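You operate a simulated robot arm through the tools that you are given. There is no shell and no other tool.

You are at the controls of a simulated robot arm. One attempt, no reset.

Task
Top the water tank up to its blue line from the blue jug.
Fine: pumps stay off; shut the hatch, put the jug back. Set down upright: blue jug.

The check looks at the end state, three seconds after you hand in, the way a careful person would. Anything else that was tipped, shoved, dropped, spilled or broken makes it a failure.

Robot
A 6-joint arm with a two-finger gripper, fixed in place. Base frame: the origin is at the foot of the arm, x ahead of it, y to its left, z up. Lengths are in mm, angles in degrees, forces in N, time in s.
Its first joint turns from -166.0 to 166.0 degrees. Payload 2.45 kg.
The TCP is the grasp point between the finger pads, 20 mm short of the fingertips. In the tool frame z runs along the fingers and y along their closing line. The gripper opens to 140 mm. The gripper's body begins 168 mm behind the TCP.
Orientation is told as [roll, pitch, yaw] about the base's x, y, z axes, in that order, counted from this pose: with the fingers straight down and closing along the base's y, the tool's x points along the base's -x, its y along +y and its z along -z.

Tools
- The arm moves only by the tool send_rows. Its argument "steps" is a list of rows, each an object (a shift or turn left out is 0, a gripper value left out holds the last) with "grip": the gripper command, from -1 (fully open) to 1 (shut), values between in proportion; "slide": the shift along the tool's x, y, z in units of 20 mm (1.0 is 20 mm), a list of three; "delta_rot": the turn, a rotation vector about the tool's x, y, z in units of 6 degrees (1.0 is 6 degrees), a list of three. In form: [{"grip": grip, "slide": [x, y, z], "delta_rot": [ax, ay, az]}, ...]. A call has 1 to 20 rows; each row shifts and turns the commanded pose from where the row before left it, along the tool's axes as they then stand. A call with a number of a shift or a turn outside -1 to 1 is refused whole. A row lasts 0.2 s, in which the tool goes at most 50 mm and 8.6 degrees; a call with a longer step from one row to the next is refused whole, and so is a gripper value outside its range. Where a pose cannot be reached the arm comes as near as it can. A force on the tool above 90 N (or 10 N above the force at the start of the call, whichever is more), or a blocked arm, ends the call early, and 0.2 s more pass. Each finger travels about 45 mm/s and halts on what it meets, pressing with about 22 N; the grip force reading is that of the motor and also rises with nothing between the fingers. The clock runs only during rows and for 0.2 s after the last one: add rows that do not move to give the fingers time. The reply holds the time, the measured pose of the TCP, the force on the tool along the base axes, the opening and the grip force, in the units named above and with some noise, with the torque about the TCP (base axes, N m) and any sound that the robot's microphone picked up.
- Cameras (640 x 400 px; columns grow to the right, rows downward): "scene" is fixed at [39.7, -506.7, 1175.1]; the picture's right is [0.65, -0.76, 0.00], its down [-0.29, -0.25, -0.92] and it looks along [0.70, 0.60, -0.39] (base axes); focal length 352 px, centre (320, 200). "wrist" rides on the gripper at [78, 11, -209] in the tool frame; the picture's right is [-0.14, 0.99, 0.00], its down [-0.92, -0.13, -0.37] and it looks along [-0.37, -0.05, 0.93] (tool axes); focal length 280 px, centre (320, 200). There is no depth. A picture from a camera that has moved, and an enlarged one, comes with that camera's place and axes in the base frame and with its lens. The place of the scene camera against the robot may be out by one fixed shift of up to 18 mm in any direction.
- snapshot(camera): a new picture of that camera. It takes no simulated time.
- zoom(camera, box): a new picture of the part [left, top, right, bottom] of that camera's present view, enlarged. It takes no simulated time.
- hand_in(): hands the job in; it is judged then, once.

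Nothing tells you positions but the pictures and the camera data. Unless the task says otherwise, let go and move clear before handing in.

The tools are called after "Request:" by a JSON object that holds its "method" and its "body". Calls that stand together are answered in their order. send_rows: Moves the arm, as the interface text tells. Its arguments: {"type":"object","properties":{"steps":{"type":"array"}},"required":["steps"]} The other tools are called the same way: snapshot (camera) takes a picture; zoom (camera, box) takes an enlarged picture of a part of a camera's view; hand_in () hands the job in.

At the start:

```text
time_s: 0.0
tool_pos: [664.0, 120.2, 986.5]
orientation: [0.1, 0.0, -0.1]
wrist_force: [-0.3, 0.4, 0.1]
moment: [0.0, 0.04, -0.02]
finger_gap: 140.0
grip_force: 0.0
```

scene: 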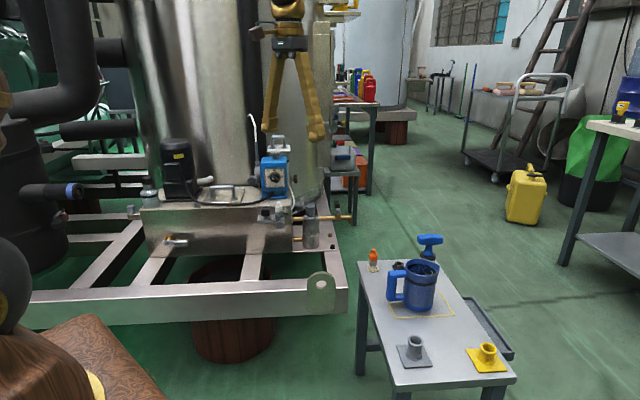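
wrist: 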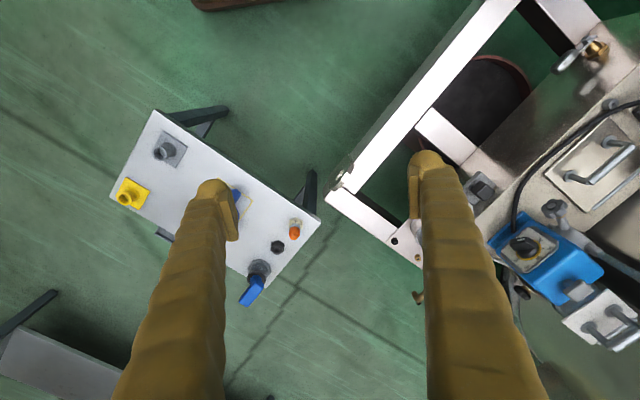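

I see a small table with a blue jug on it, two funnel-like items (grey and yellow), and a skid with a metal tank with a hatch lid and pumps. I'll take enlarged pictures before moving.

Request:
{"method": "zoom", "body": {"camera": "scene", "box": [340, 220, 540, 400]}}

Request:
{"method": "zoom", "body": {"camera": "scene", "box": [130, 120, 360, 270]}}

Request:
{"method": "zoom", "body": {"camera": "wrist", "box": [90, 90, 330, 320]}}

Request:
{"method": "zoom", "body": {"camera": "wrist", "box": [400, 50, 640, 360]}}

```text
2.22 times, centred on (440, 310) of scene
camera zoom: at [39.7, -506.7, 1175.1], right [0.65, -0.76, 0.0], down [-0.29, -0.25, -0.92], along [0.7, 0.6, -0.39], focal length 781 px, centre (53, -44)
```

zoom: 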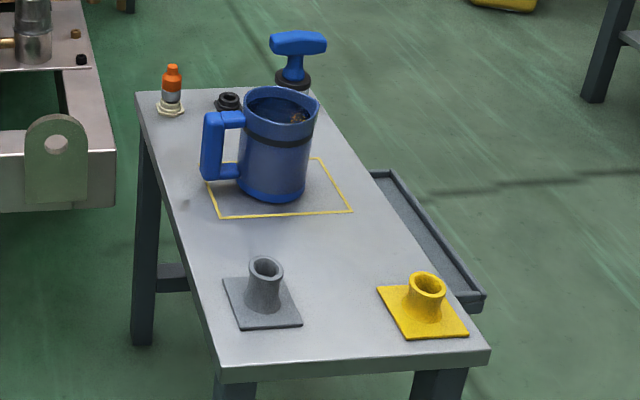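

```text
2.67 times, centred on (245, 195) of scene
camera zoom: at [39.7, -506.7, 1175.1], right [0.65, -0.76, 0.0], down [-0.29, -0.25, -0.92], along [0.7, 0.6, -0.39], focal length 937 px, centre (520, 213)
```

zoom: 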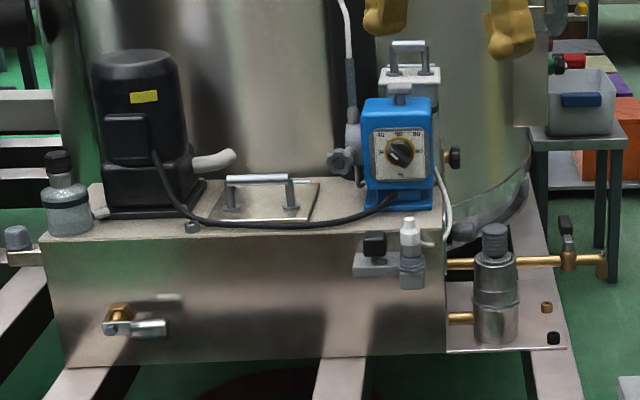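

```text
1.74 times, centred on (210, 205) of wrist
camera zoom: at [587.0, 131.1, 1195.9], right [0.14, 0.99, 0.0], down [0.92, -0.13, 0.37], along [0.37, -0.05, -0.93], focal length 488 px, centre (511, 191)
```

zoom: 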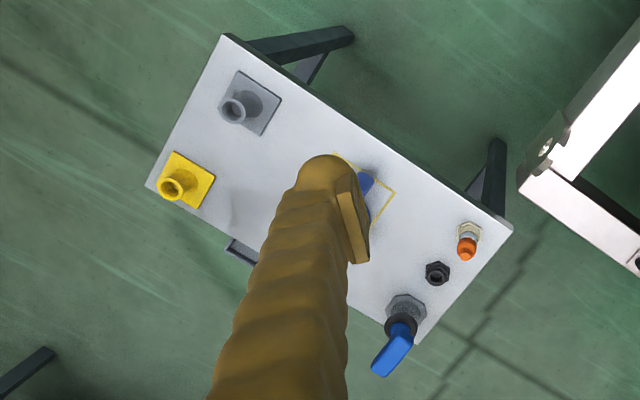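

```text
1.29 times, centred on (520, 205) of wrist
camera zoom: at [587.0, 131.1, 1195.9], right [0.14, 0.99, 0.0], down [0.92, -0.13, 0.37], along [0.37, -0.05, -0.93], focal length 362 px, centre (62, 194)
```

zoom: 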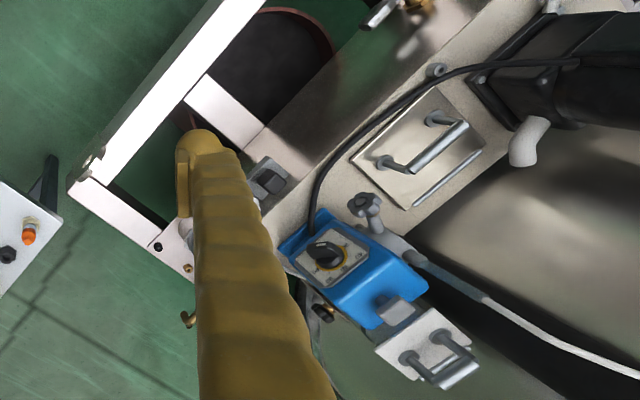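

The small table top is at about z=490 with the jug near (867,-180). The hatch plate with its bar handle is on the tank box to the left, roughly (840,730,585), so I'll move the wrist camera over there to look.

Request:
{"method": "send_rows", "body": {"steps": [{"grip": -1, "slide": [0, 1, 0]}, {"slide": [0, 1, 0]}, {"slide": [0, 1, 0]}, {"slide": [0, 1, 0]}, {"slide": [0, 1, 0]}, {"slide": [0, 1, 0]}, {"slide": [0, 1, 0]}, {"slide": [0, 1, 0]}, {"slide": [0, 1, 0]}, {"slide": [0, 1, 0]}, {"slide": [0, 1, 0]}, {"slide": [0, 1, 0]}, {"slide": [0, 1, 0]}, {"slide": [0, 1, 0]}, {"slide": [0, 1, 0]}, {"slide": [0, 1, 0]}, {"slide": [0, 1, 0]}, {"slide": [0, 1, 0]}, {"slide": [0, 1, 0]}, {"slide": [0, 1, 0]}]}}

Request:
{"method": "snapshot", "body": {"camera": "wrist"}}

Request:
{"method": "snapshot", "body": {"camera": "scene"}}

```text
time_s: 4.2
tool_pos: [664.3, 520.9, 987.4]
orientation: [0.0, -0.1, 0.0]
wrist_force: [-0.5, 0.4, -0.2]
moment: [-0.02, -0.02, -0.01]
finger_gap: 139.9
grip_force: 0.0
```

```text
taken
camera wrist: at [586.9, 531.3, 1196.5], right [0.14, 0.99, 0.0], down [0.92, -0.13, 0.37], along [0.37, -0.05, -0.93], focal length 280 px, centre (320, 200)
```

wrist: 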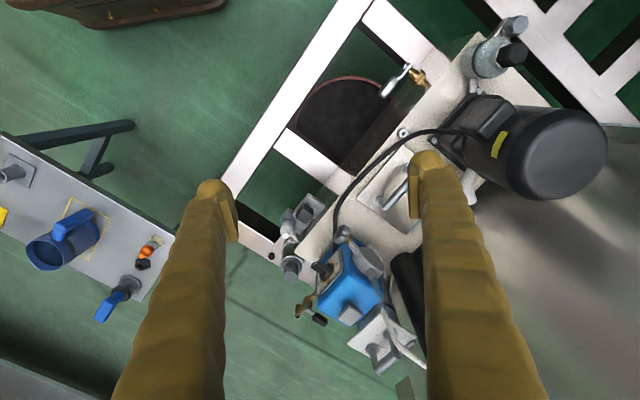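

```text
taken
```

scene: 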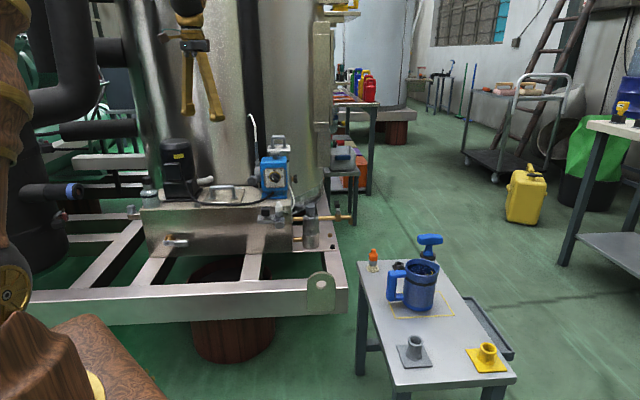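

The hatch is now partly behind a finger, with the tank box running diagonally. I'll turn the gripper to face radially outward (about 40° yaw) and centre the hatch in the picture.

Request:
{"method": "send_rows", "body": {"steps": [{"delta_rot": [0, 0, -1]}, {"delta_rot": [0, 0, -1]}, {"delta_rot": [0, 0, -1]}, {"delta_rot": [0, 0, -1]}, {"delta_rot": [0, 0, -1]}, {"delta_rot": [0, 0, -1]}, {"delta_rot": [0, 0, -0.667]}, {"slide": [-0.96, 0.6, 0]}, {"slide": [-0.96, 0.6, 0]}, {"slide": [-0.96, 0.6, 0]}, {"slide": [-0.96, 0.6, 0]}]}}

Request:
{"method": "snapshot", "body": {"camera": "wrist"}}

```text
time_s: 6.6
tool_pos: [692.6, 607.6, 985.4]
orientation: [0.0, 0.0, 39.9]
wrist_force: [0.4, 0.4, 0.6]
moment: [0.01, -0.06, 0.04]
finger_gap: 139.9
grip_force: 0.0
```

```text
taken
camera wrist: at [625.5, 564.8, 1195.5], right [-0.53, 0.85, 0.0], down [0.79, 0.49, 0.37], along [0.31, 0.2, -0.93], focal length 280 px, centre (320, 200)
```

wrist: 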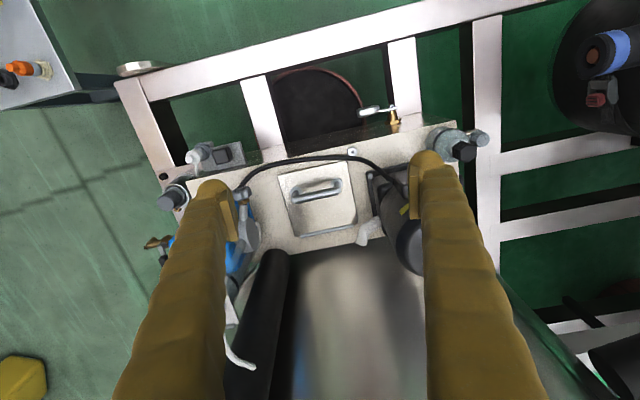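

Request:
{"method": "zoom", "body": {"camera": "wrist", "box": [230, 130, 430, 280]}}

Request:
{"method": "zoom", "body": {"camera": "scene", "box": [180, 160, 300, 235]}}

```text
2.67 times, centred on (330, 205) of wrist
camera zoom: at [625.5, 564.8, 1195.5], right [-0.53, 0.85, 0.0], down [0.79, 0.49, 0.37], along [0.31, 0.2, -0.93], focal length 748 px, centre (293, 187)
```

zoom: 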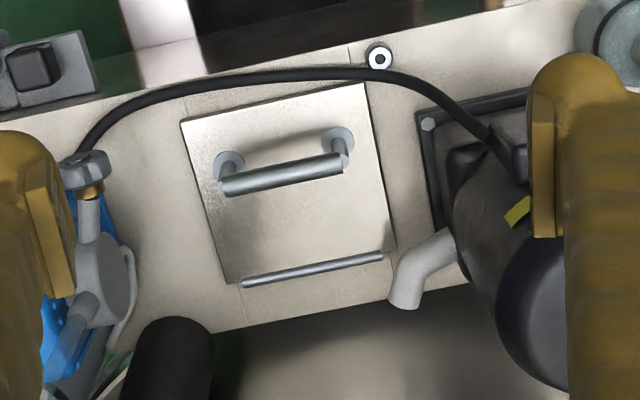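

```text
5.33 times, centred on (240, 198) of scene
camera zoom: at [39.7, -506.7, 1175.1], right [0.65, -0.76, 0.0], down [-0.29, -0.25, -0.92], along [0.7, 0.6, -0.39], focal length 1875 px, centre (747, 213)
```

zoom: 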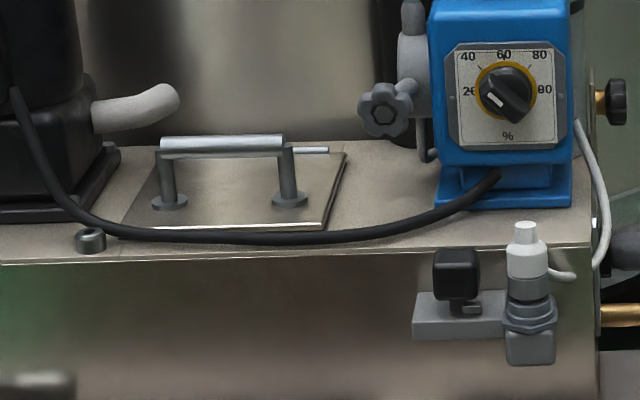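

The hatch is about 148 mm square, centred near (822,688,618). Its bar handle is at about (801,668,655) and it hinges on the far side; a cable arcs past its near edge. I'll tilt the gripper outward and come lower to see the surroundings from a flatter angle.

Request:
{"method": "send_rows", "body": {"steps": [{"delta_rot": [0, -1, 0]}, {"delta_rot": [0, -1, 0]}, {"delta_rot": [0, -1, 0]}, {"delta_rot": [0, -1, 0]}, {"delta_rot": [0, -1, 0]}, {"slide": [0.9, 0, 0.73]}, {"slide": [0.9, 0, 0.73]}, {"slide": [0.9, 0, 0.73]}, {"slide": [0.9, 0, 0.73]}, {"slide": [0.9, 0, 0.73]}, {"slide": [0.9, 0, 0.73]}]}}

Request:
{"method": "snapshot", "body": {"camera": "wrist"}}

Request:
{"method": "snapshot", "body": {"camera": "scene"}}

```text
time_s: 9.0
tool_pos: [656.2, 576.1, 857.5]
orientation: [-0.1, -30.0, 39.9]
wrist_force: [0.2, -0.2, -0.2]
moment: [-0.03, -0.01, -0.01]
finger_gap: 139.9
grip_force: 0.0
```

```text
taken
camera wrist: at [517.3, 473.2, 1000.0], right [-0.55, 0.84, 0.07], down [0.55, 0.3, 0.78], along [0.63, 0.46, -0.62], focal length 280 px, centre (320, 200)
```

wrist: 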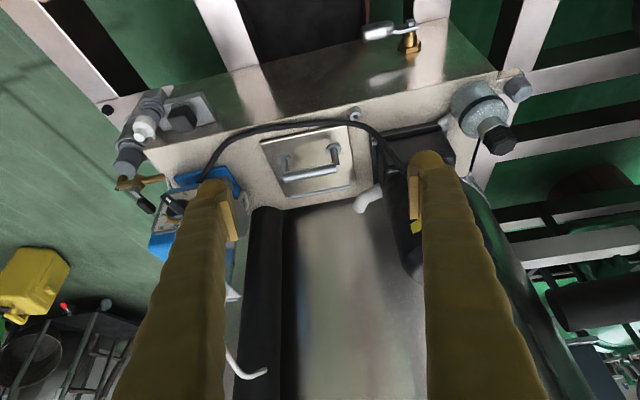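

```text
taken
```

scene: 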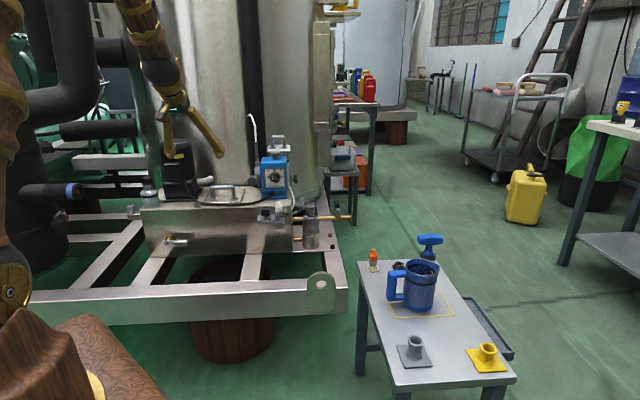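

Request:
{"method": "zoom", "body": {"camera": "wrist", "box": [230, 90, 430, 215]}}

Request:
{"method": "zoom", "body": {"camera": "wrist", "box": [100, 70, 300, 320]}}

Request:
{"method": "zoom", "body": {"camera": "wrist", "box": [340, 60, 560, 220]}}

```text
3.20 times, centred on (330, 152) of wrist
camera zoom: at [517.3, 473.2, 1000.0], right [-0.55, 0.84, 0.07], down [0.55, 0.3, 0.78], along [0.63, 0.46, -0.62], focal length 897 px, centre (288, 352)
```

zoom: 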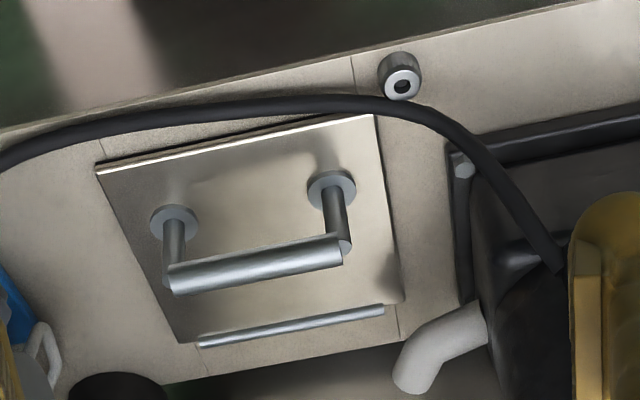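

```text
1.60 times, centred on (200, 195) of wrist
camera zoom: at [517.3, 473.2, 1000.0], right [-0.55, 0.84, 0.07], down [0.55, 0.3, 0.78], along [0.63, 0.46, -0.62], focal length 449 px, centre (512, 208)
```

zoom: 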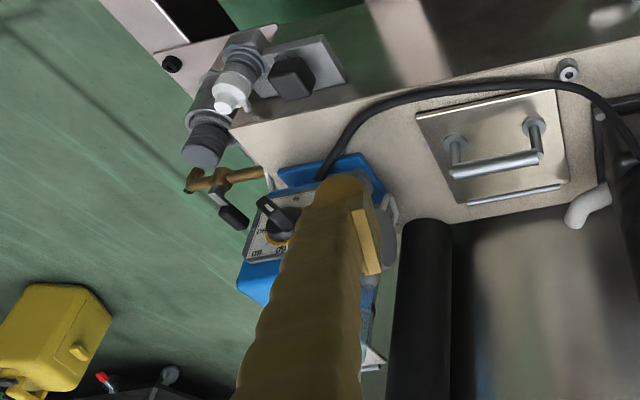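

```text
2.50 times, centred on (450, 140) of wrist
camera zoom: at [517.3, 473.2, 1000.0], right [-0.55, 0.84, 0.07], down [0.55, 0.3, 0.78], along [0.63, 0.46, -0.62], focal length 701 px, centre (-5, 350)
```

zoom: 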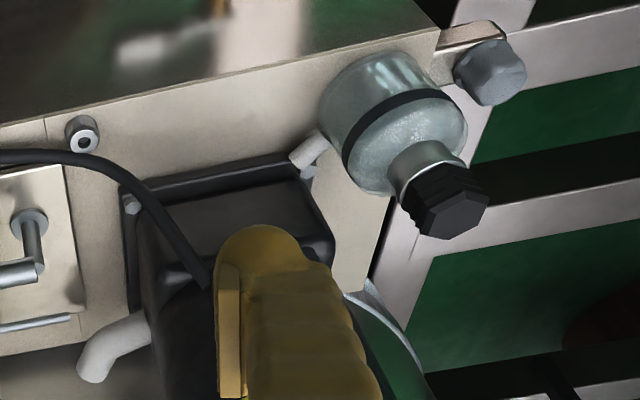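

The hinge rod is on the tank's far side and the bar is about 104 mm in front of it, at roughly (794,661,674), 40 mm above the plate. I'll straighten the tool, then turn it so the fingers can close across the bar.

Request:
{"method": "send_rows", "body": {"steps": [{"delta_rot": [0, 1, 0]}, {"delta_rot": [0, 1, 0]}, {"delta_rot": [0, 1, 0]}, {"delta_rot": [0, 1, 0]}, {"delta_rot": [0, 1, 0]}, {"slide": [0.5, 0, -1]}, {"slide": [0.5, 0, -1]}, {"slide": [0.5, 0, -1]}]}}

Request:
{"method": "send_rows", "body": {"steps": [{"delta_rot": [0, 0, -1]}, {"delta_rot": [0, 0, -1]}, {"delta_rot": [0, 0, -1]}, {"delta_rot": [0, 0, -1]}, {"delta_rot": [0, 0, -1]}, {"delta_rot": [0, 0, -1]}, {"delta_rot": [0, 0, -1]}, {"delta_rot": [0, 0, -1]}, {"delta_rot": [0, 0, -1]}, {"delta_rot": [0, 0, -1]}, {"delta_rot": [0, 0, -1]}, {"delta_rot": [0, 0, -1]}, {"delta_rot": [0, 0, -1]}, {"delta_rot": [0, 0, -1]}, {"delta_rot": [0, 0, -1]}, {"delta_rot": [0, 0, -0.85], "grip": 0.5}]}}

Request:
{"method": "snapshot", "body": {"camera": "wrist"}}

Request:
{"method": "snapshot", "body": {"camera": "scene"}}

```text
time_s: 10.8
tool_pos: [632.8, 556.1, 916.3]
orientation: [0.0, 0.1, 40.0]
wrist_force: [0.2, -0.4, -0.3]
moment: [-0.01, 0.01, -0.02]
finger_gap: 140.0
grip_force: 0.2
```

```text
time_s: 14.2
tool_pos: [631.3, 555.2, 917.0]
orientation: [-0.1, 0.0, 135.2]
wrist_force: [0.6, -0.5, 0.3]
moment: [-0.02, -0.02, 0.0]
finger_gap: 105.4
grip_force: 0.1
```

```text
taken
camera wrist: at [680.0, 492.6, 1126.1], right [-0.8, -0.61, 0.0], down [-0.56, 0.74, 0.37], along [-0.22, 0.29, -0.93], focal length 280 px, centre (320, 200)
```

wrist: 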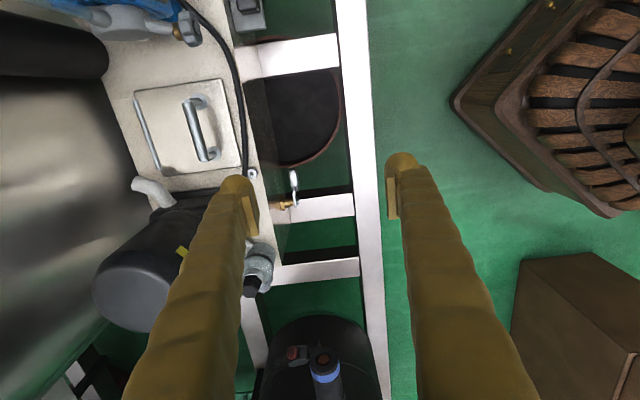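

```text
taken
```

scene: 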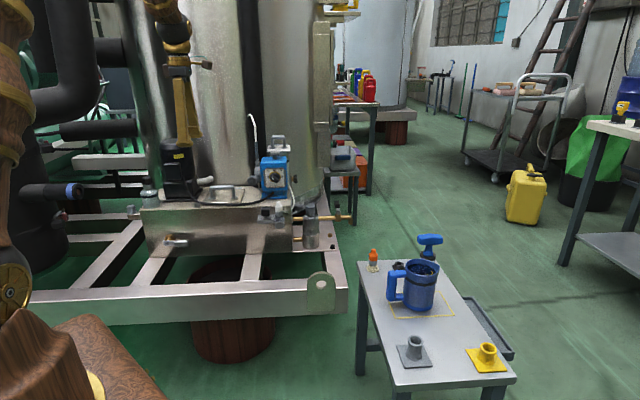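

Request:
{"method": "zoom", "body": {"camera": "wrist", "box": [100, 60, 280, 220]}}

```text
2.50 times, centred on (190, 140) of wrist
camera zoom: at [680.0, 492.6, 1126.1], right [-0.8, -0.61, 0.0], down [-0.56, 0.74, 0.37], along [-0.22, 0.29, -0.93], focal length 701 px, centre (645, 350)
```

zoom: 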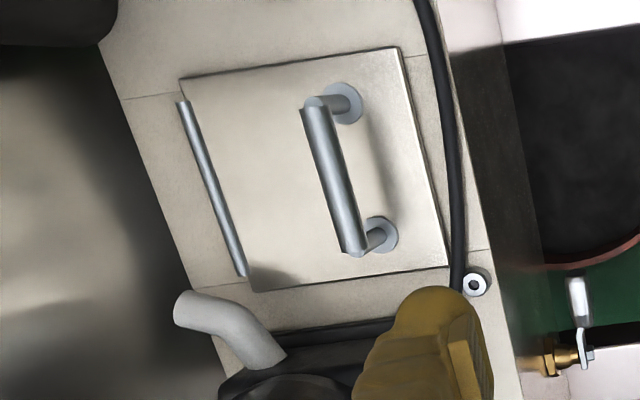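

The bar centre is confirmed at about (796,663,674). I'll tilt the fingers outward 42° with a narrow opening and go to about 90 mm short of the bar.

Request:
{"method": "send_rows", "body": {"steps": [{"grip": 0.55, "delta_rot": [1, 0, 0]}, {"delta_rot": [1, 0, 0]}, {"delta_rot": [1, 0, 0]}, {"delta_rot": [1, 0, 0]}, {"delta_rot": [1, 0, 0]}, {"delta_rot": [1, 0, 0]}, {"delta_rot": [1, 0, 0]}, {"slide": [0.186, 0.088, 0.997]}, {"slide": [0.186, 0.088, 0.997]}, {"slide": [0.186, 0.088, 0.997]}, {"slide": [0.186, 0.088, 0.997]}, {"slide": [0.186, 0.088, 0.997]}, {"slide": [0.186, 0.088, 0.997]}, {"slide": [0.186, 0.088, 0.997]}, {"slide": [0.186, 0.088, 0.997]}, {"slide": [0.186, 0.088, 0.997]}, {"slide": [0.186, 0.088, 0.997]}, {"slide": [0.186, 0.088, 0.997]}]}}

Request:
{"method": "snapshot", "body": {"camera": "wrist"}}

Request:
{"method": "zoom", "body": {"camera": "scene", "box": [100, 20, 340, 240]}}

```text
time_s: 18.0
tool_pos: [776.6, 633.2, 806.3]
orientation: [-35.5, 1.2, 134.2]
wrist_force: [0.9, 0.5, -0.1]
moment: [0.01, 0.03, 0.02]
finger_gap: 31.5
grip_force: 0.1
out of reach, approached as far as the arm can: row 6, 7, 8, 10, 11, 12, 13, 14, 15, 16, 17, 18
```

```text
taken
camera wrist: at [735.2, 488.2, 971.8], right [-0.67, -0.47, -0.58], down [-0.73, 0.59, 0.35], along [0.17, 0.66, -0.73], focal length 280 px, centre (320, 200)
```

wrist: 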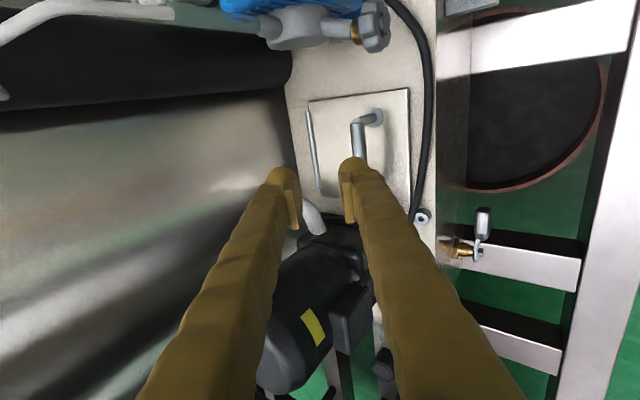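

```text
1.82 times, centred on (220, 130) of scene
camera zoom: at [39.7, -506.7, 1175.1], right [0.65, -0.76, 0.0], down [-0.29, -0.25, -0.92], along [0.7, 0.6, -0.39], focal length 639 px, centre (502, 327)
```

zoom: 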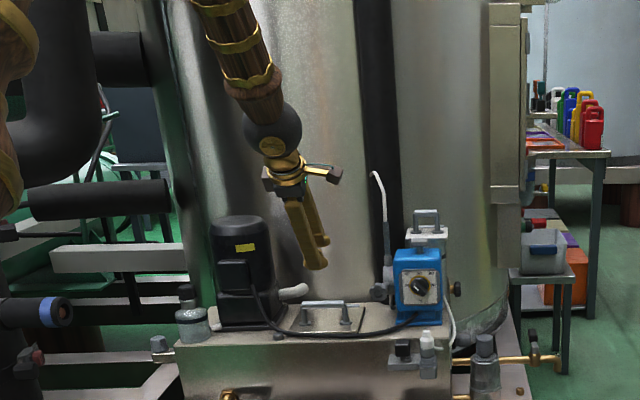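

The arm stalled short of the commanded pose, probably because the tool lines up with the forearm there. I'll send a few still rows to see whether it settles on its own.

Request:
{"method": "send_rows", "body": {"steps": [{"slide": [0, 0, 0]}, {"slide": [0, 0, 0]}, {"slide": [0, 0, 0]}]}}

```text
time_s: 18.8
tool_pos: [776.0, 633.6, 805.7]
orientation: [-35.5, 1.2, 134.2]
wrist_force: [0.7, 0.4, -1.1]
moment: [0.01, 0.0, -0.03]
finger_gap: 31.4
grip_force: 0.0
```

Request:
{"method": "send_rows", "body": {"steps": [{"slide": [0, 0.58, 0.81]}, {"slide": [0, 0.58, 0.81]}]}}

```text
time_s: 19.4
tool_pos: [788.2, 645.0, 784.2]
orientation: [-35.1, 1.2, 134.1]
wrist_force: [-0.1, -1.3, 0.5]
moment: [0.02, 0.01, 0.0]
finger_gap: 31.4
grip_force: 0.0
out of reach, approached as far as the arm can: row 1, 2
```

Request:
{"method": "send_rows", "body": {"steps": [{"delta_rot": [-1, 0, 0]}, {"delta_rot": [-1, 0, 0]}, {"delta_rot": [-0.5, 0, 0]}]}}

```text
time_s: 20.2
tool_pos: [779.8, 657.7, 785.8]
orientation: [-25.8, -1.2, 135.7]
wrist_force: [0.4, 0.2, 0.8]
moment: [0.02, 0.04, 0.0]
finger_gap: 31.3
grip_force: 0.1
out of reach, approached as far as the arm can: row 1, 2
```

Request:
{"method": "send_rows", "body": {"steps": [{"delta_rot": [-0.5, 0, 0]}]}}

```text
time_s: 20.6
tool_pos: [780.5, 657.4, 785.1]
orientation: [-22.8, -1.2, 135.8]
wrist_force: [0.8, -0.8, 0.3]
moment: [0.01, 0.02, 0.0]
finger_gap: 31.4
grip_force: 0.2
```

The less tilted pose (about 23°) is reachable. I'll go to 60 mm short of the bar along the finger direction and check alignment.

Request:
{"method": "send_rows", "body": {"steps": [{"slide": [0.127, 0.492, 0.805]}, {"slide": [0.127, 0.492, 0.805]}, {"slide": [0.127, 0.492, 0.805]}]}}

Request:
{"method": "snapshot", "body": {"camera": "wrist"}}

Request:
{"method": "zoom", "body": {"camera": "scene", "box": [150, 100, 310, 220]}}

```text
time_s: 21.4
tool_pos: [778.7, 648.7, 729.0]
orientation: [-22.9, -1.1, 135.8]
wrist_force: [0.2, 0.3, -0.7]
moment: [0.0, 0.01, 0.0]
finger_gap: 31.4
grip_force: 0.0
```

```text
taken
camera wrist: at [772.8, 524.6, 916.9], right [-0.74, -0.55, -0.38], down [-0.67, 0.62, 0.41], along [0.01, 0.56, -0.83], focal length 280 px, centre (320, 200)
```

wrist: 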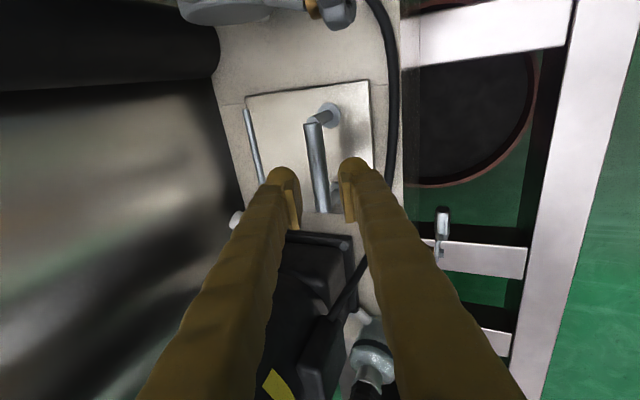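

```text
3.33 times, centred on (230, 160) of scene
camera zoom: at [39.7, -506.7, 1175.1], right [0.65, -0.76, 0.0], down [-0.29, -0.25, -0.92], along [0.7, 0.6, -0.39], focal length 1172 px, centre (620, 333)
```

zoom: 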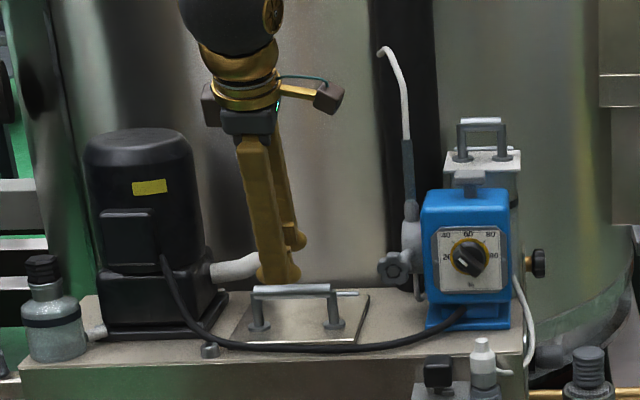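

The bar is centred between the fingers. I'll advance 58 mm and close on it.

Request:
{"method": "send_rows", "body": {"steps": [{"slide": [0.03, 0, 0.725]}, {"slide": [0.03, 0, 0.725]}, {"slide": [0.03, 0, 0.725]}, {"slide": [0.03, 0, 0.725]}, {"grip": 1}, {"grip": 1}, {"grip": 1}]}}

Request:
{"method": "zoom", "body": {"camera": "scene", "box": [150, 100, 310, 220]}}

```text
time_s: 23.0
tool_pos: [794.9, 663.2, 676.7]
orientation: [-22.9, -1.2, 135.9]
wrist_force: [12.3, 15.2, 0.2]
moment: [0.34, 0.16, -0.84]
finger_gap: 16.4
grip_force: 42.3
```

```text
3.33 times, centred on (230, 160) of scene
camera zoom: at [39.7, -506.7, 1175.1], right [0.65, -0.76, 0.0], down [-0.29, -0.25, -0.92], along [0.7, 0.6, -0.39], focal length 1172 px, centre (620, 333)
```

zoom: 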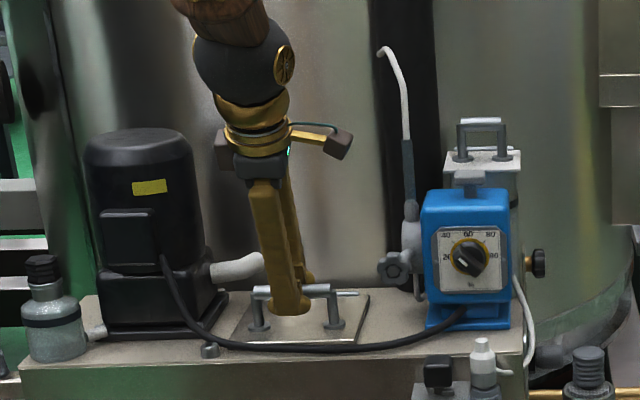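

I've got the bar (about 16 mm thick). I'll lift the hatch a few degrees along its arc to learn how it behaves.

Request:
{"method": "send_rows", "body": {"steps": [{"slide": [0, -0.215, -0.19]}, {"slide": [0, -0.215, -0.19]}, {"slide": [0, 0, 0]}]}}

Request:
{"method": "zoom", "body": {"camera": "scene", "box": [150, 100, 310, 220]}}

```text
time_s: 23.8
tool_pos: [798.4, 666.0, 686.4]
orientation: [-22.8, -1.1, 135.8]
wrist_force: [6.3, 32.3, -20.9]
moment: [0.22, 0.3, -0.86]
finger_gap: 16.4
grip_force: 41.7
```

```text
3.33 times, centred on (230, 160) of scene
camera zoom: at [39.7, -506.7, 1175.1], right [0.65, -0.76, 0.0], down [-0.29, -0.25, -0.92], along [0.7, 0.6, -0.39], focal length 1172 px, centre (620, 333)
```

zoom: 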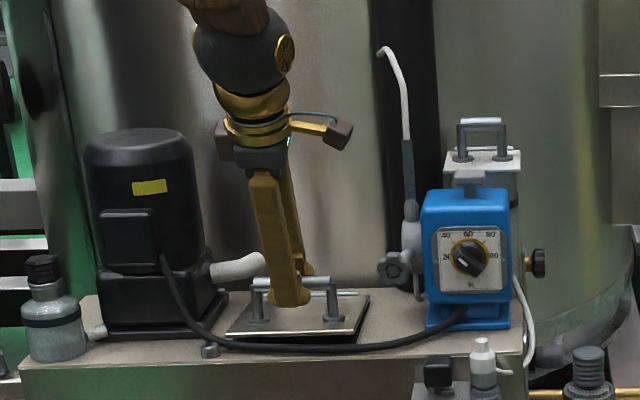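

The hatch is lifting. Before going further I'll ease the grip here, only about 10 mm up, to see whether the hinge holds it or it drops back.

Request:
{"method": "send_rows", "body": {"steps": [{"grip": 0.6}, {"grip": 0.6}, {"grip": 0.6}, {"grip": 0.6}]}}

Request:
{"method": "zoom", "body": {"camera": "scene", "box": [150, 100, 310, 220]}}

Request:
{"method": "snapshot", "body": {"camera": "wrist"}}

```text
time_s: 24.8
tool_pos: [798.6, 664.7, 686.6]
orientation: [-22.9, -1.2, 135.7]
wrist_force: [0.3, -0.3, -0.1]
moment: [-0.03, 0.0, -0.01]
finger_gap: 27.9
grip_force: 0.0
```

```text
3.33 times, centred on (230, 160) of scene
camera zoom: at [39.7, -506.7, 1175.1], right [0.65, -0.76, 0.0], down [-0.29, -0.25, -0.92], along [0.7, 0.6, -0.39], focal length 1172 px, centre (620, 333)
```

zoom: 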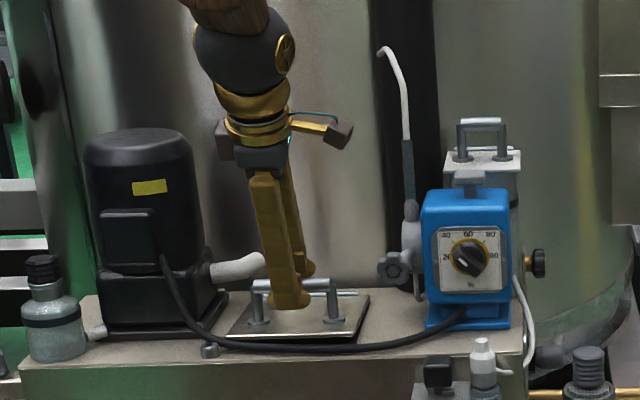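

```text
taken
camera wrist: at [793.2, 542.1, 873.8], right [-0.74, -0.55, -0.38], down [-0.67, 0.62, 0.41], along [0.01, 0.56, -0.83], focal length 280 px, centre (320, 200)
```

wrist: 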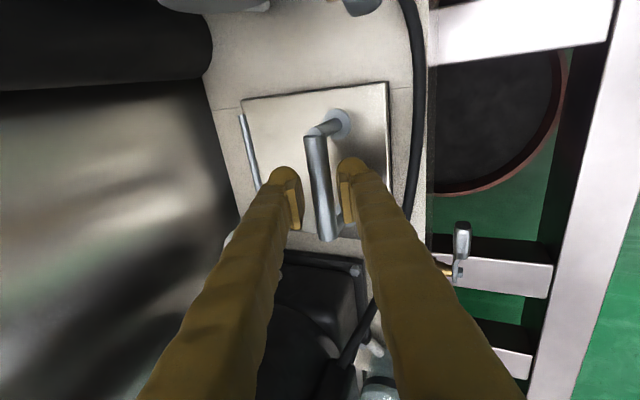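

The hatch stays where it's left, so the hinge has friction and I can open it in stages. I'll re-grip the bar and swing it further along the arc.

Request:
{"method": "send_rows", "body": {"steps": [{"grip": 1, "slide": [0, -0.08, 0]}, {"grip": 1}, {"grip": 1}, {"slide": [0, -0.4, -0.256]}, {"slide": [0, -0.4, -0.256]}, {"slide": [0, -0.438, -0.184]}, {"slide": [0, -0.438, -0.184]}]}}

Request:
{"method": "zoom", "body": {"camera": "scene", "box": [150, 100, 310, 220]}}

```text
time_s: 26.4
tool_pos: [817.0, 684.7, 715.2]
orientation: [-22.8, -1.1, 135.8]
wrist_force: [8.3, 7.2, -19.0]
moment: [-0.21, -0.06, -0.14]
finger_gap: 15.1
grip_force: 41.0
```

```text
3.33 times, centred on (230, 160) of scene
camera zoom: at [39.7, -506.7, 1175.1], right [0.65, -0.76, 0.0], down [-0.29, -0.25, -0.92], along [0.7, 0.6, -0.39], focal length 1172 px, centre (620, 333)
```

zoom: 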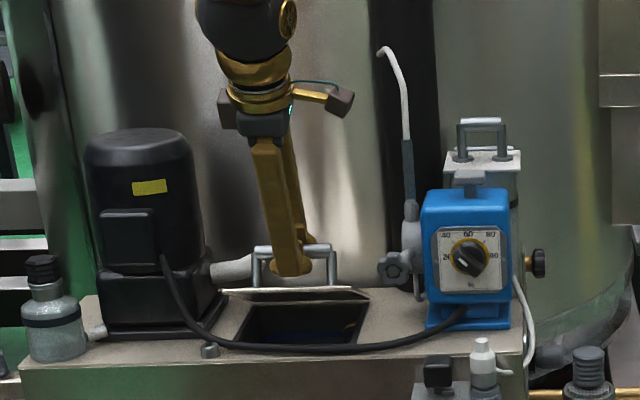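

Request:
{"method": "send_rows", "body": {"steps": [{"slide": [0, -0.465, -0.105]}, {"slide": [0, -0.465, -0.105]}, {"slide": [0, -0.475, -0.022]}, {"slide": [0, -0.475, -0.022]}]}}

Request:
{"method": "zoom", "body": {"camera": "scene", "box": [150, 100, 310, 220]}}

Request:
{"method": "snapshot", "body": {"camera": "wrist"}}

```text
time_s: 27.4
tool_pos: [839.1, 706.4, 734.5]
orientation: [-22.7, -1.1, 135.9]
wrist_force: [8.4, 0.5, -28.3]
moment: [-0.45, 0.0, -0.21]
finger_gap: 14.6
grip_force: 40.8
```

```text
3.33 times, centred on (230, 160) of scene
camera zoom: at [39.7, -506.7, 1175.1], right [0.65, -0.76, 0.0], down [-0.29, -0.25, -0.92], along [0.7, 0.6, -0.39], focal length 1172 px, centre (620, 333)
```

zoom: 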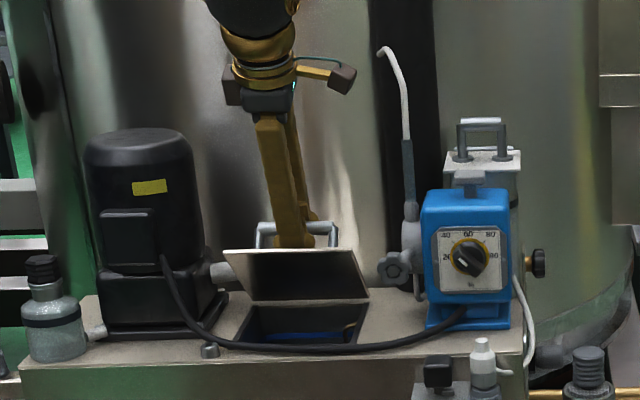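

```text
taken
camera wrist: at [834.4, 583.5, 921.4], right [-0.74, -0.55, -0.38], down [-0.67, 0.62, 0.41], along [0.01, 0.56, -0.83], focal length 280 px, centre (320, 200)
```

wrist: 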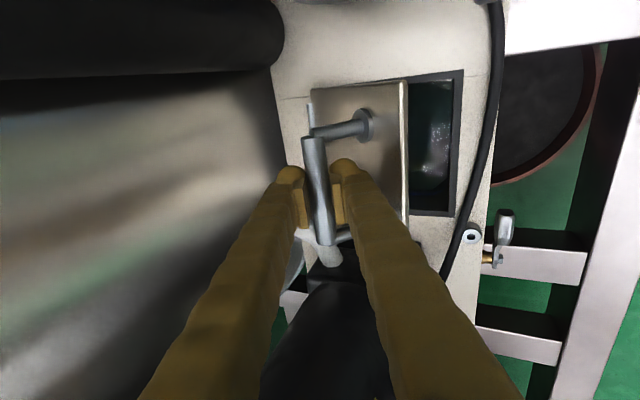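

The hatch is about 46° open and a blue line is visible on the tank's inner wall. I'll continue the arc in smaller pieces, watching force and reach.

Request:
{"method": "send_rows", "body": {"steps": [{"slide": [0, -0.475, 0.06]}, {"slide": [0, -0.475, 0.06]}, {"slide": [0, -0.455, 0.144]}, {"slide": [0, -0.455, 0.144]}]}}

Request:
{"method": "zoom", "body": {"camera": "scene", "box": [150, 100, 310, 220]}}

Request:
{"method": "snapshot", "body": {"camera": "wrist"}}

```text
time_s: 28.4
tool_pos: [865.9, 733.6, 741.5]
orientation: [-22.7, -1.1, 135.7]
wrist_force: [2.8, -6.5, -14.4]
moment: [-0.22, 0.14, -0.23]
finger_gap: 14.0
grip_force: 40.5
```

```text
3.33 times, centred on (230, 160) of scene
camera zoom: at [39.7, -506.7, 1175.1], right [0.65, -0.76, 0.0], down [-0.29, -0.25, -0.92], along [0.7, 0.6, -0.39], focal length 1172 px, centre (620, 333)
```

zoom: 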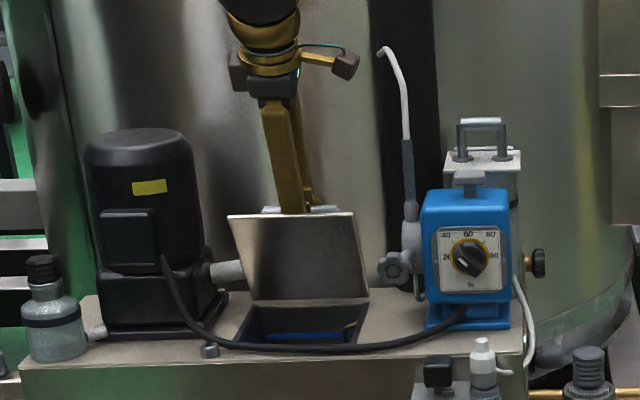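

```text
taken
camera wrist: at [860.9, 610.5, 929.7], right [-0.74, -0.55, -0.38], down [-0.67, 0.62, 0.41], along [0.01, 0.56, -0.83], focal length 280 px, centre (320, 200)
```

wrist: 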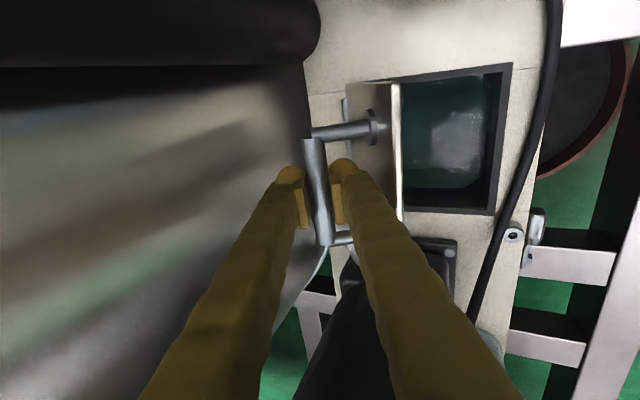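

Request:
{"method": "send_rows", "body": {"steps": [{"slide": [0, -0.423, 0.22]}, {"slide": [0, -0.423, 0.22]}]}}

Request:
{"method": "zoom", "body": {"camera": "scene", "box": [150, 100, 310, 220]}}

Request:
{"method": "snapshot", "body": {"camera": "wrist"}}

```text
time_s: 29.0
tool_pos: [876.1, 744.1, 737.9]
orientation: [-22.5, -1.2, 135.8]
wrist_force: [-50.5, -62.6, 4.2]
moment: [0.03, 0.17, -0.42]
finger_gap: 13.9
grip_force: 40.2
```

```text
3.33 times, centred on (230, 160) of scene
camera zoom: at [39.7, -506.7, 1175.1], right [0.65, -0.76, 0.0], down [-0.29, -0.25, -0.92], along [0.7, 0.6, -0.39], focal length 1172 px, centre (620, 333)
```

zoom: 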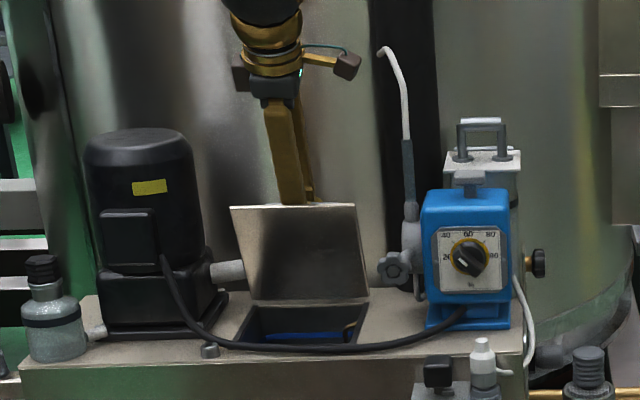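

```text
taken
camera wrist: at [871.9, 622.8, 926.1], right [-0.74, -0.56, -0.37], down [-0.67, 0.62, 0.41], along [0.0, 0.55, -0.83], focal length 280 px, centre (320, 200)
```

wrist: 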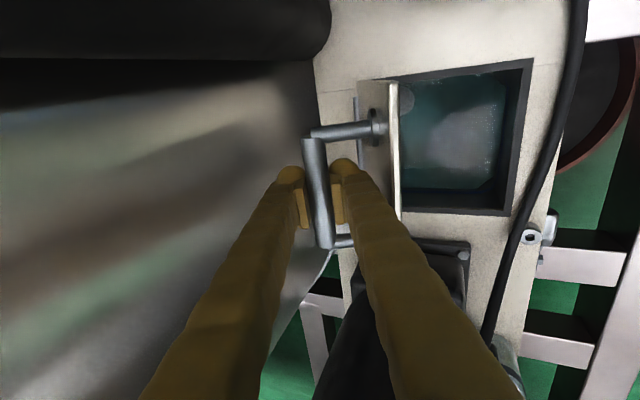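

Contact: the far finger has met the big tank at about 73°. I'll back off a few millimetres, open just enough to free the bar, and slide straight back out.

Request:
{"method": "send_rows", "body": {"steps": [{"slide": [0, 0.2, -0.05]}, {"slide": [0, 0.15, -0.05]}, {"slide": [0, 0, 0]}]}}

```text
time_s: 29.8
tool_pos: [873.6, 742.9, 738.3]
orientation: [-22.8, -1.2, 135.8]
wrist_force: [1.8, -1.3, -41.5]
moment: [0.16, 0.03, -0.42]
finger_gap: 13.2
grip_force: 39.7
```

Request:
{"method": "send_rows", "body": {"steps": [{"grip": 0.72}, {"grip": 0.72}, {"grip": 0.72}]}}

Request:
{"method": "snapshot", "body": {"camera": "wrist"}}

```text
time_s: 30.6
tool_pos: [874.7, 742.6, 741.8]
orientation: [-22.9, -1.1, 135.8]
wrist_force: [0.9, 1.0, 0.7]
moment: [0.01, 0.01, 0.0]
finger_gap: 19.7
grip_force: 0.0
```

```text
taken
camera wrist: at [868.7, 619.5, 927.8], right [-0.74, -0.55, -0.38], down [-0.67, 0.62, 0.41], along [0.01, 0.56, -0.83], focal length 280 px, centre (320, 200)
```

wrist: 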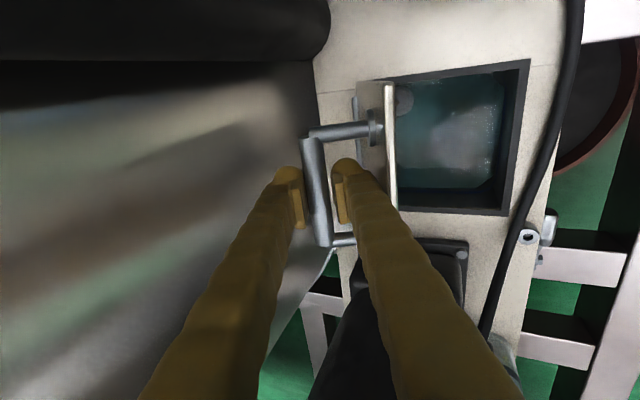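

Request:
{"method": "send_rows", "body": {"steps": [{"slide": [0, 0, -0.8]}, {"slide": [0, 0, -1]}, {"slide": [0, 0, -1]}, {"slide": [0, 0, -1]}, {"slide": [0, 0, -1]}, {"slide": [0, 0, -1]}]}}

Request:
{"method": "snapshot", "body": {"camera": "wrist"}}

Request:
{"method": "zoom", "body": {"camera": "scene", "box": [150, 100, 310, 220]}}

```text
time_s: 32.0
tool_pos: [844.2, 709.5, 847.8]
orientation: [-22.8, -1.2, 135.7]
wrist_force: [-1.2, -0.5, 0.0]
moment: [0.0, 0.01, -0.02]
finger_gap: 19.5
grip_force: 0.0
```

```text
taken
camera wrist: at [839.3, 585.7, 1033.7], right [-0.74, -0.55, -0.38], down [-0.67, 0.62, 0.41], along [0.01, 0.56, -0.83], focal length 280 px, centre (320, 200)
```

wrist: 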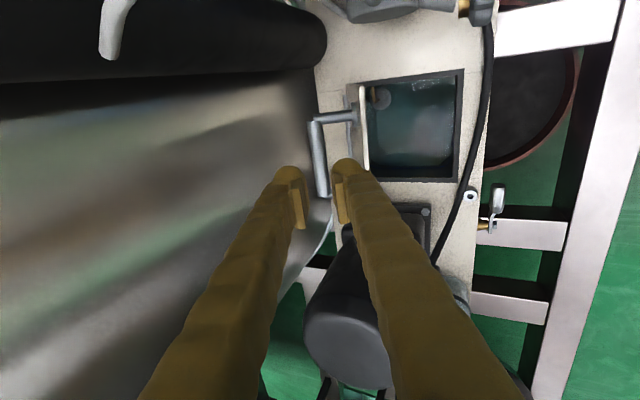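

```text
3.33 times, centred on (230, 160) of scene
camera zoom: at [39.7, -506.7, 1175.1], right [0.65, -0.76, 0.0], down [-0.29, -0.25, -0.92], along [0.7, 0.6, -0.39], focal length 1172 px, centre (620, 333)
```

zoom: 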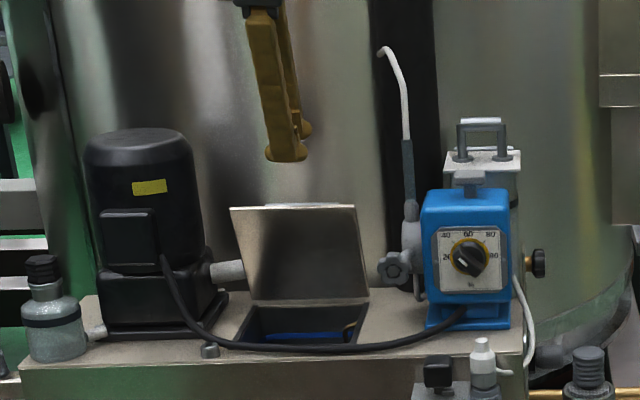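

The hatch stands open by itself at about 72°. Now I'll look inside for the water level and blue line.

Request:
{"method": "zoom", "body": {"camera": "scene", "box": [195, 175, 255, 215]}}

Request:
{"method": "zoom", "body": {"camera": "wrist", "box": [330, 50, 490, 200]}}

```text
10.00 times, centred on (225, 195) of scene
camera zoom: at [39.7, -506.7, 1175.1], right [0.65, -0.76, 0.0], down [-0.29, -0.25, -0.92], along [0.7, 0.6, -0.39], focal length 3515 px, centre (1270, 250)
```

zoom: 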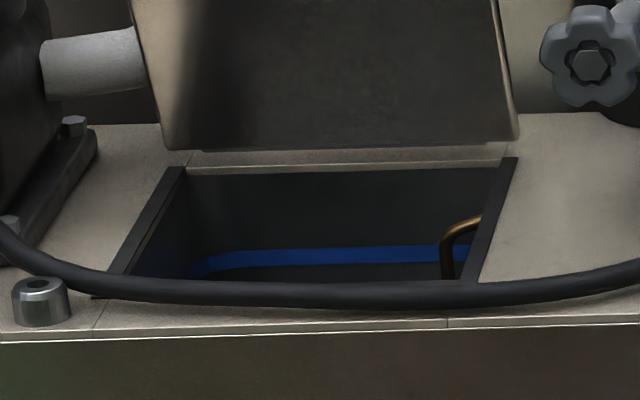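

```text
2.67 times, centred on (410, 125) of wrist
camera zoom: at [839.3, 585.7, 1033.7], right [-0.74, -0.55, -0.38], down [-0.67, 0.62, 0.41], along [0.01, 0.56, -0.83], focal length 748 px, centre (80, 400)
```

zoom: 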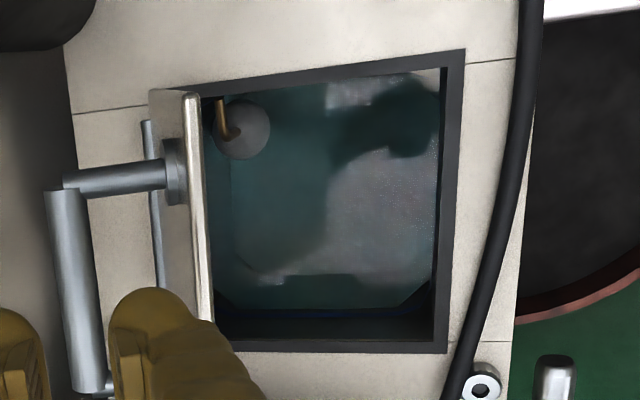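

Request:
{"method": "zoom", "body": {"camera": "wrist", "box": [365, 140, 465, 195]}}

Request:
{"method": "zoom", "body": {"camera": "wrist", "box": [360, 60, 460, 130]}}

Request:
{"method": "zoom", "body": {"camera": "scene", "box": [210, 185, 245, 207]}}

```text
6.40 times, centred on (415, 168) of wrist
camera zoom: at [839.3, 585.7, 1033.7], right [-0.74, -0.55, -0.38], down [-0.67, 0.62, 0.41], along [0.01, 0.56, -0.83], focal length 1794 px, centre (-288, 408)
```

zoom: 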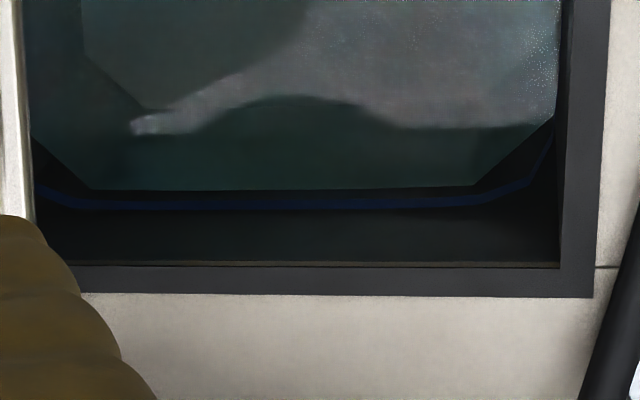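

```text
5.71 times, centred on (410, 95) of wrist
camera zoom: at [839.3, 585.7, 1033.7], right [-0.74, -0.55, -0.38], down [-0.67, 0.62, 0.41], along [0.01, 0.56, -0.83], focal length 1602 px, centre (-194, 800)
```

zoom: 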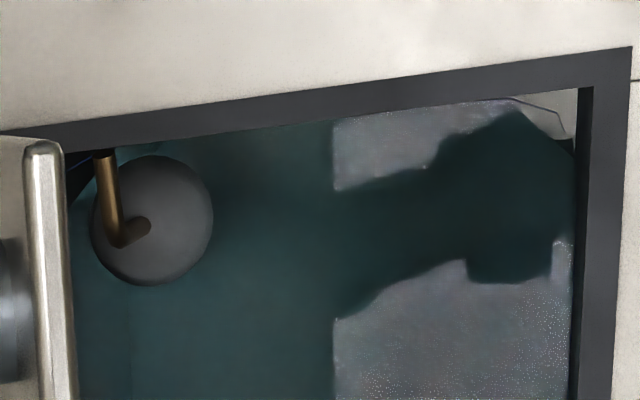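

```text
16.00 times, centred on (228, 196) of scene
camera zoom: at [39.7, -506.7, 1175.1], right [0.65, -0.76, 0.0], down [-0.29, -0.25, -0.92], along [0.7, 0.6, -0.39], focal length 5625 px, centre (1800, 264)
```

zoom: 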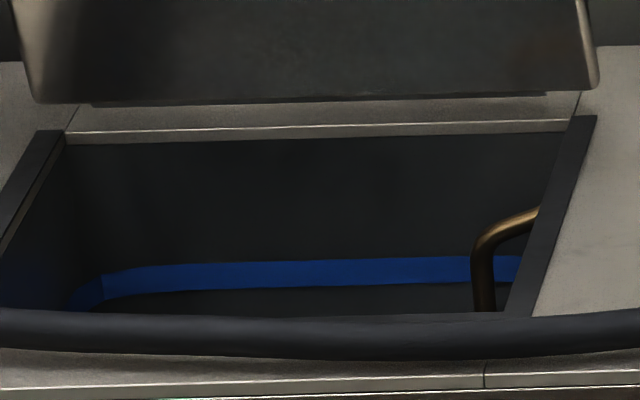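

The water sits below the blue band, roughly 12 mm under its middle, with a float on a brass arm inside. Next I'll retreat from the tank, straighten the tool and swing over to look at the jug.

Request:
{"method": "send_rows", "body": {"steps": [{"slide": [0, 0.96, -0.94]}, {"slide": [0, 0.96, -0.94]}, {"slide": [0, 0.96, -0.94]}, {"slide": [0, 0.96, -0.94]}, {"slide": [0, 0.96, -0.94]}, {"slide": [0, 0.96, -0.94]}, {"delta_rot": [-0.95, 0, 0]}, {"delta_rot": [-0.95, 0, 0]}, {"delta_rot": [-0.95, 0, 0]}, {"delta_rot": [-0.95, 0, 0]}]}}

Request:
{"method": "snapshot", "body": {"camera": "wrist"}}

Request:
{"method": "snapshot", "body": {"camera": "scene"}}

```text
time_s: 34.2
tool_pos: [741.7, 599.3, 906.1]
orientation: [0.1, -1.1, 135.8]
wrist_force: [0.5, -0.2, 0.7]
moment: [0.01, -0.01, 0.01]
finger_gap: 19.4
grip_force: 0.1
```

```text
taken
camera wrist: at [792.1, 533.8, 1114.3], right [-0.79, -0.61, 0.0], down [-0.56, 0.73, 0.39], along [-0.24, 0.3, -0.92], focal length 280 px, centre (320, 200)
```

wrist: 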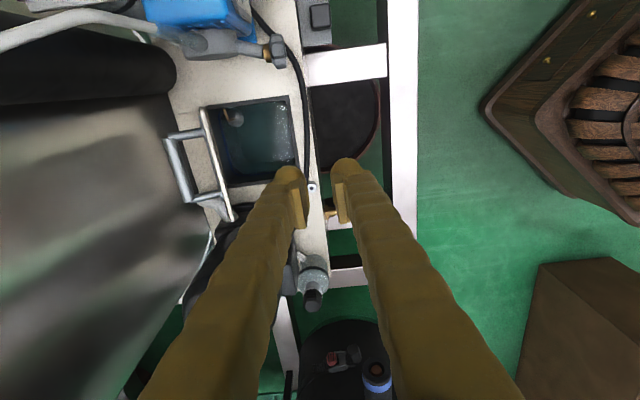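

```text
taken
```

scene: 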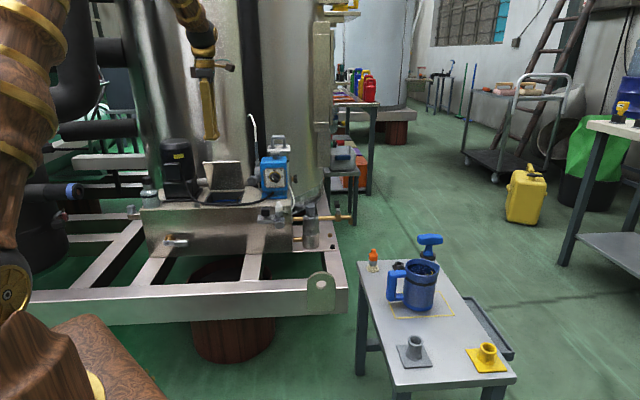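

The shoulder is high, so a side grip on the jug is the way to pour outward into the opening. I'll move back towards the robot, then tip the tool sideways until it's near horizontal with the camera on top, looking toward the jug.

Request:
{"method": "send_rows", "body": {"steps": [{"slide": [0.414, 0.933, 0]}, {"slide": [0.414, 0.933, 0]}, {"slide": [0.414, 0.933, 0]}, {"slide": [0.414, 0.933, 0]}, {"slide": [0.414, 0.933, 0]}, {"slide": [0.414, 0.933, 0]}, {"slide": [0.414, 0.933, 0]}, {"slide": [0.414, 0.933, 0]}, {"slide": [0.414, 0.933, 0]}, {"slide": [0.414, 0.933, 0]}, {"slide": [0.414, 0.933, 0]}, {"slide": [0.414, 0.933, 0]}, {"slide": [0.414, 0.933, 0]}]}}

Request:
{"method": "send_rows", "body": {"steps": [{"delta_rot": [0, 1, 0]}, {"delta_rot": [0, 1, 0]}, {"delta_rot": [0, 1, 0]}, {"delta_rot": [0, 1, 0]}, {"delta_rot": [0, 1, 0]}, {"delta_rot": [0, 1, 0]}, {"delta_rot": [0, 1, 0]}, {"delta_rot": [0, 1, 0]}]}}

Request:
{"method": "snapshot", "body": {"camera": "wrist"}}

```text
time_s: 37.0
tool_pos: [647.8, 351.6, 902.9]
orientation: [0.0, -1.0, 135.9]
wrist_force: [-0.3, 0.8, -0.6]
moment: [-0.03, 0.02, -0.03]
finger_gap: 19.8
grip_force: 0.2
```

```text
time_s: 38.8
tool_pos: [648.6, 351.1, 903.4]
orientation: [0.0, 47.0, 135.7]
wrist_force: [-0.1, 0.2, 1.2]
moment: [-0.01, 0.04, 0.0]
finger_gap: 19.6
grip_force: 0.1
```

```text
taken
camera wrist: at [569.4, 411.4, 1104.5], right [-0.76, -0.64, -0.1], down [-0.55, 0.72, -0.42], along [0.34, -0.26, -0.9], focal length 280 px, centre (320, 200)
```

wrist: 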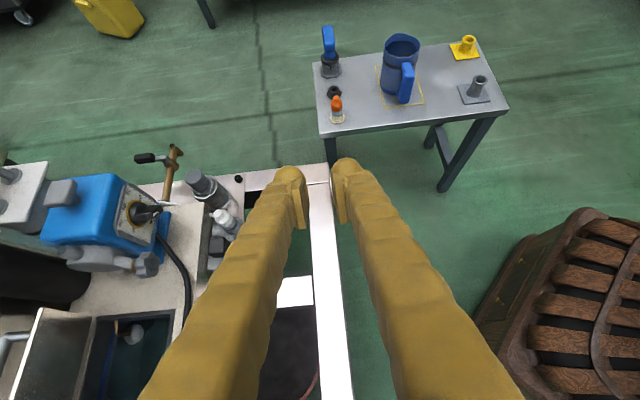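

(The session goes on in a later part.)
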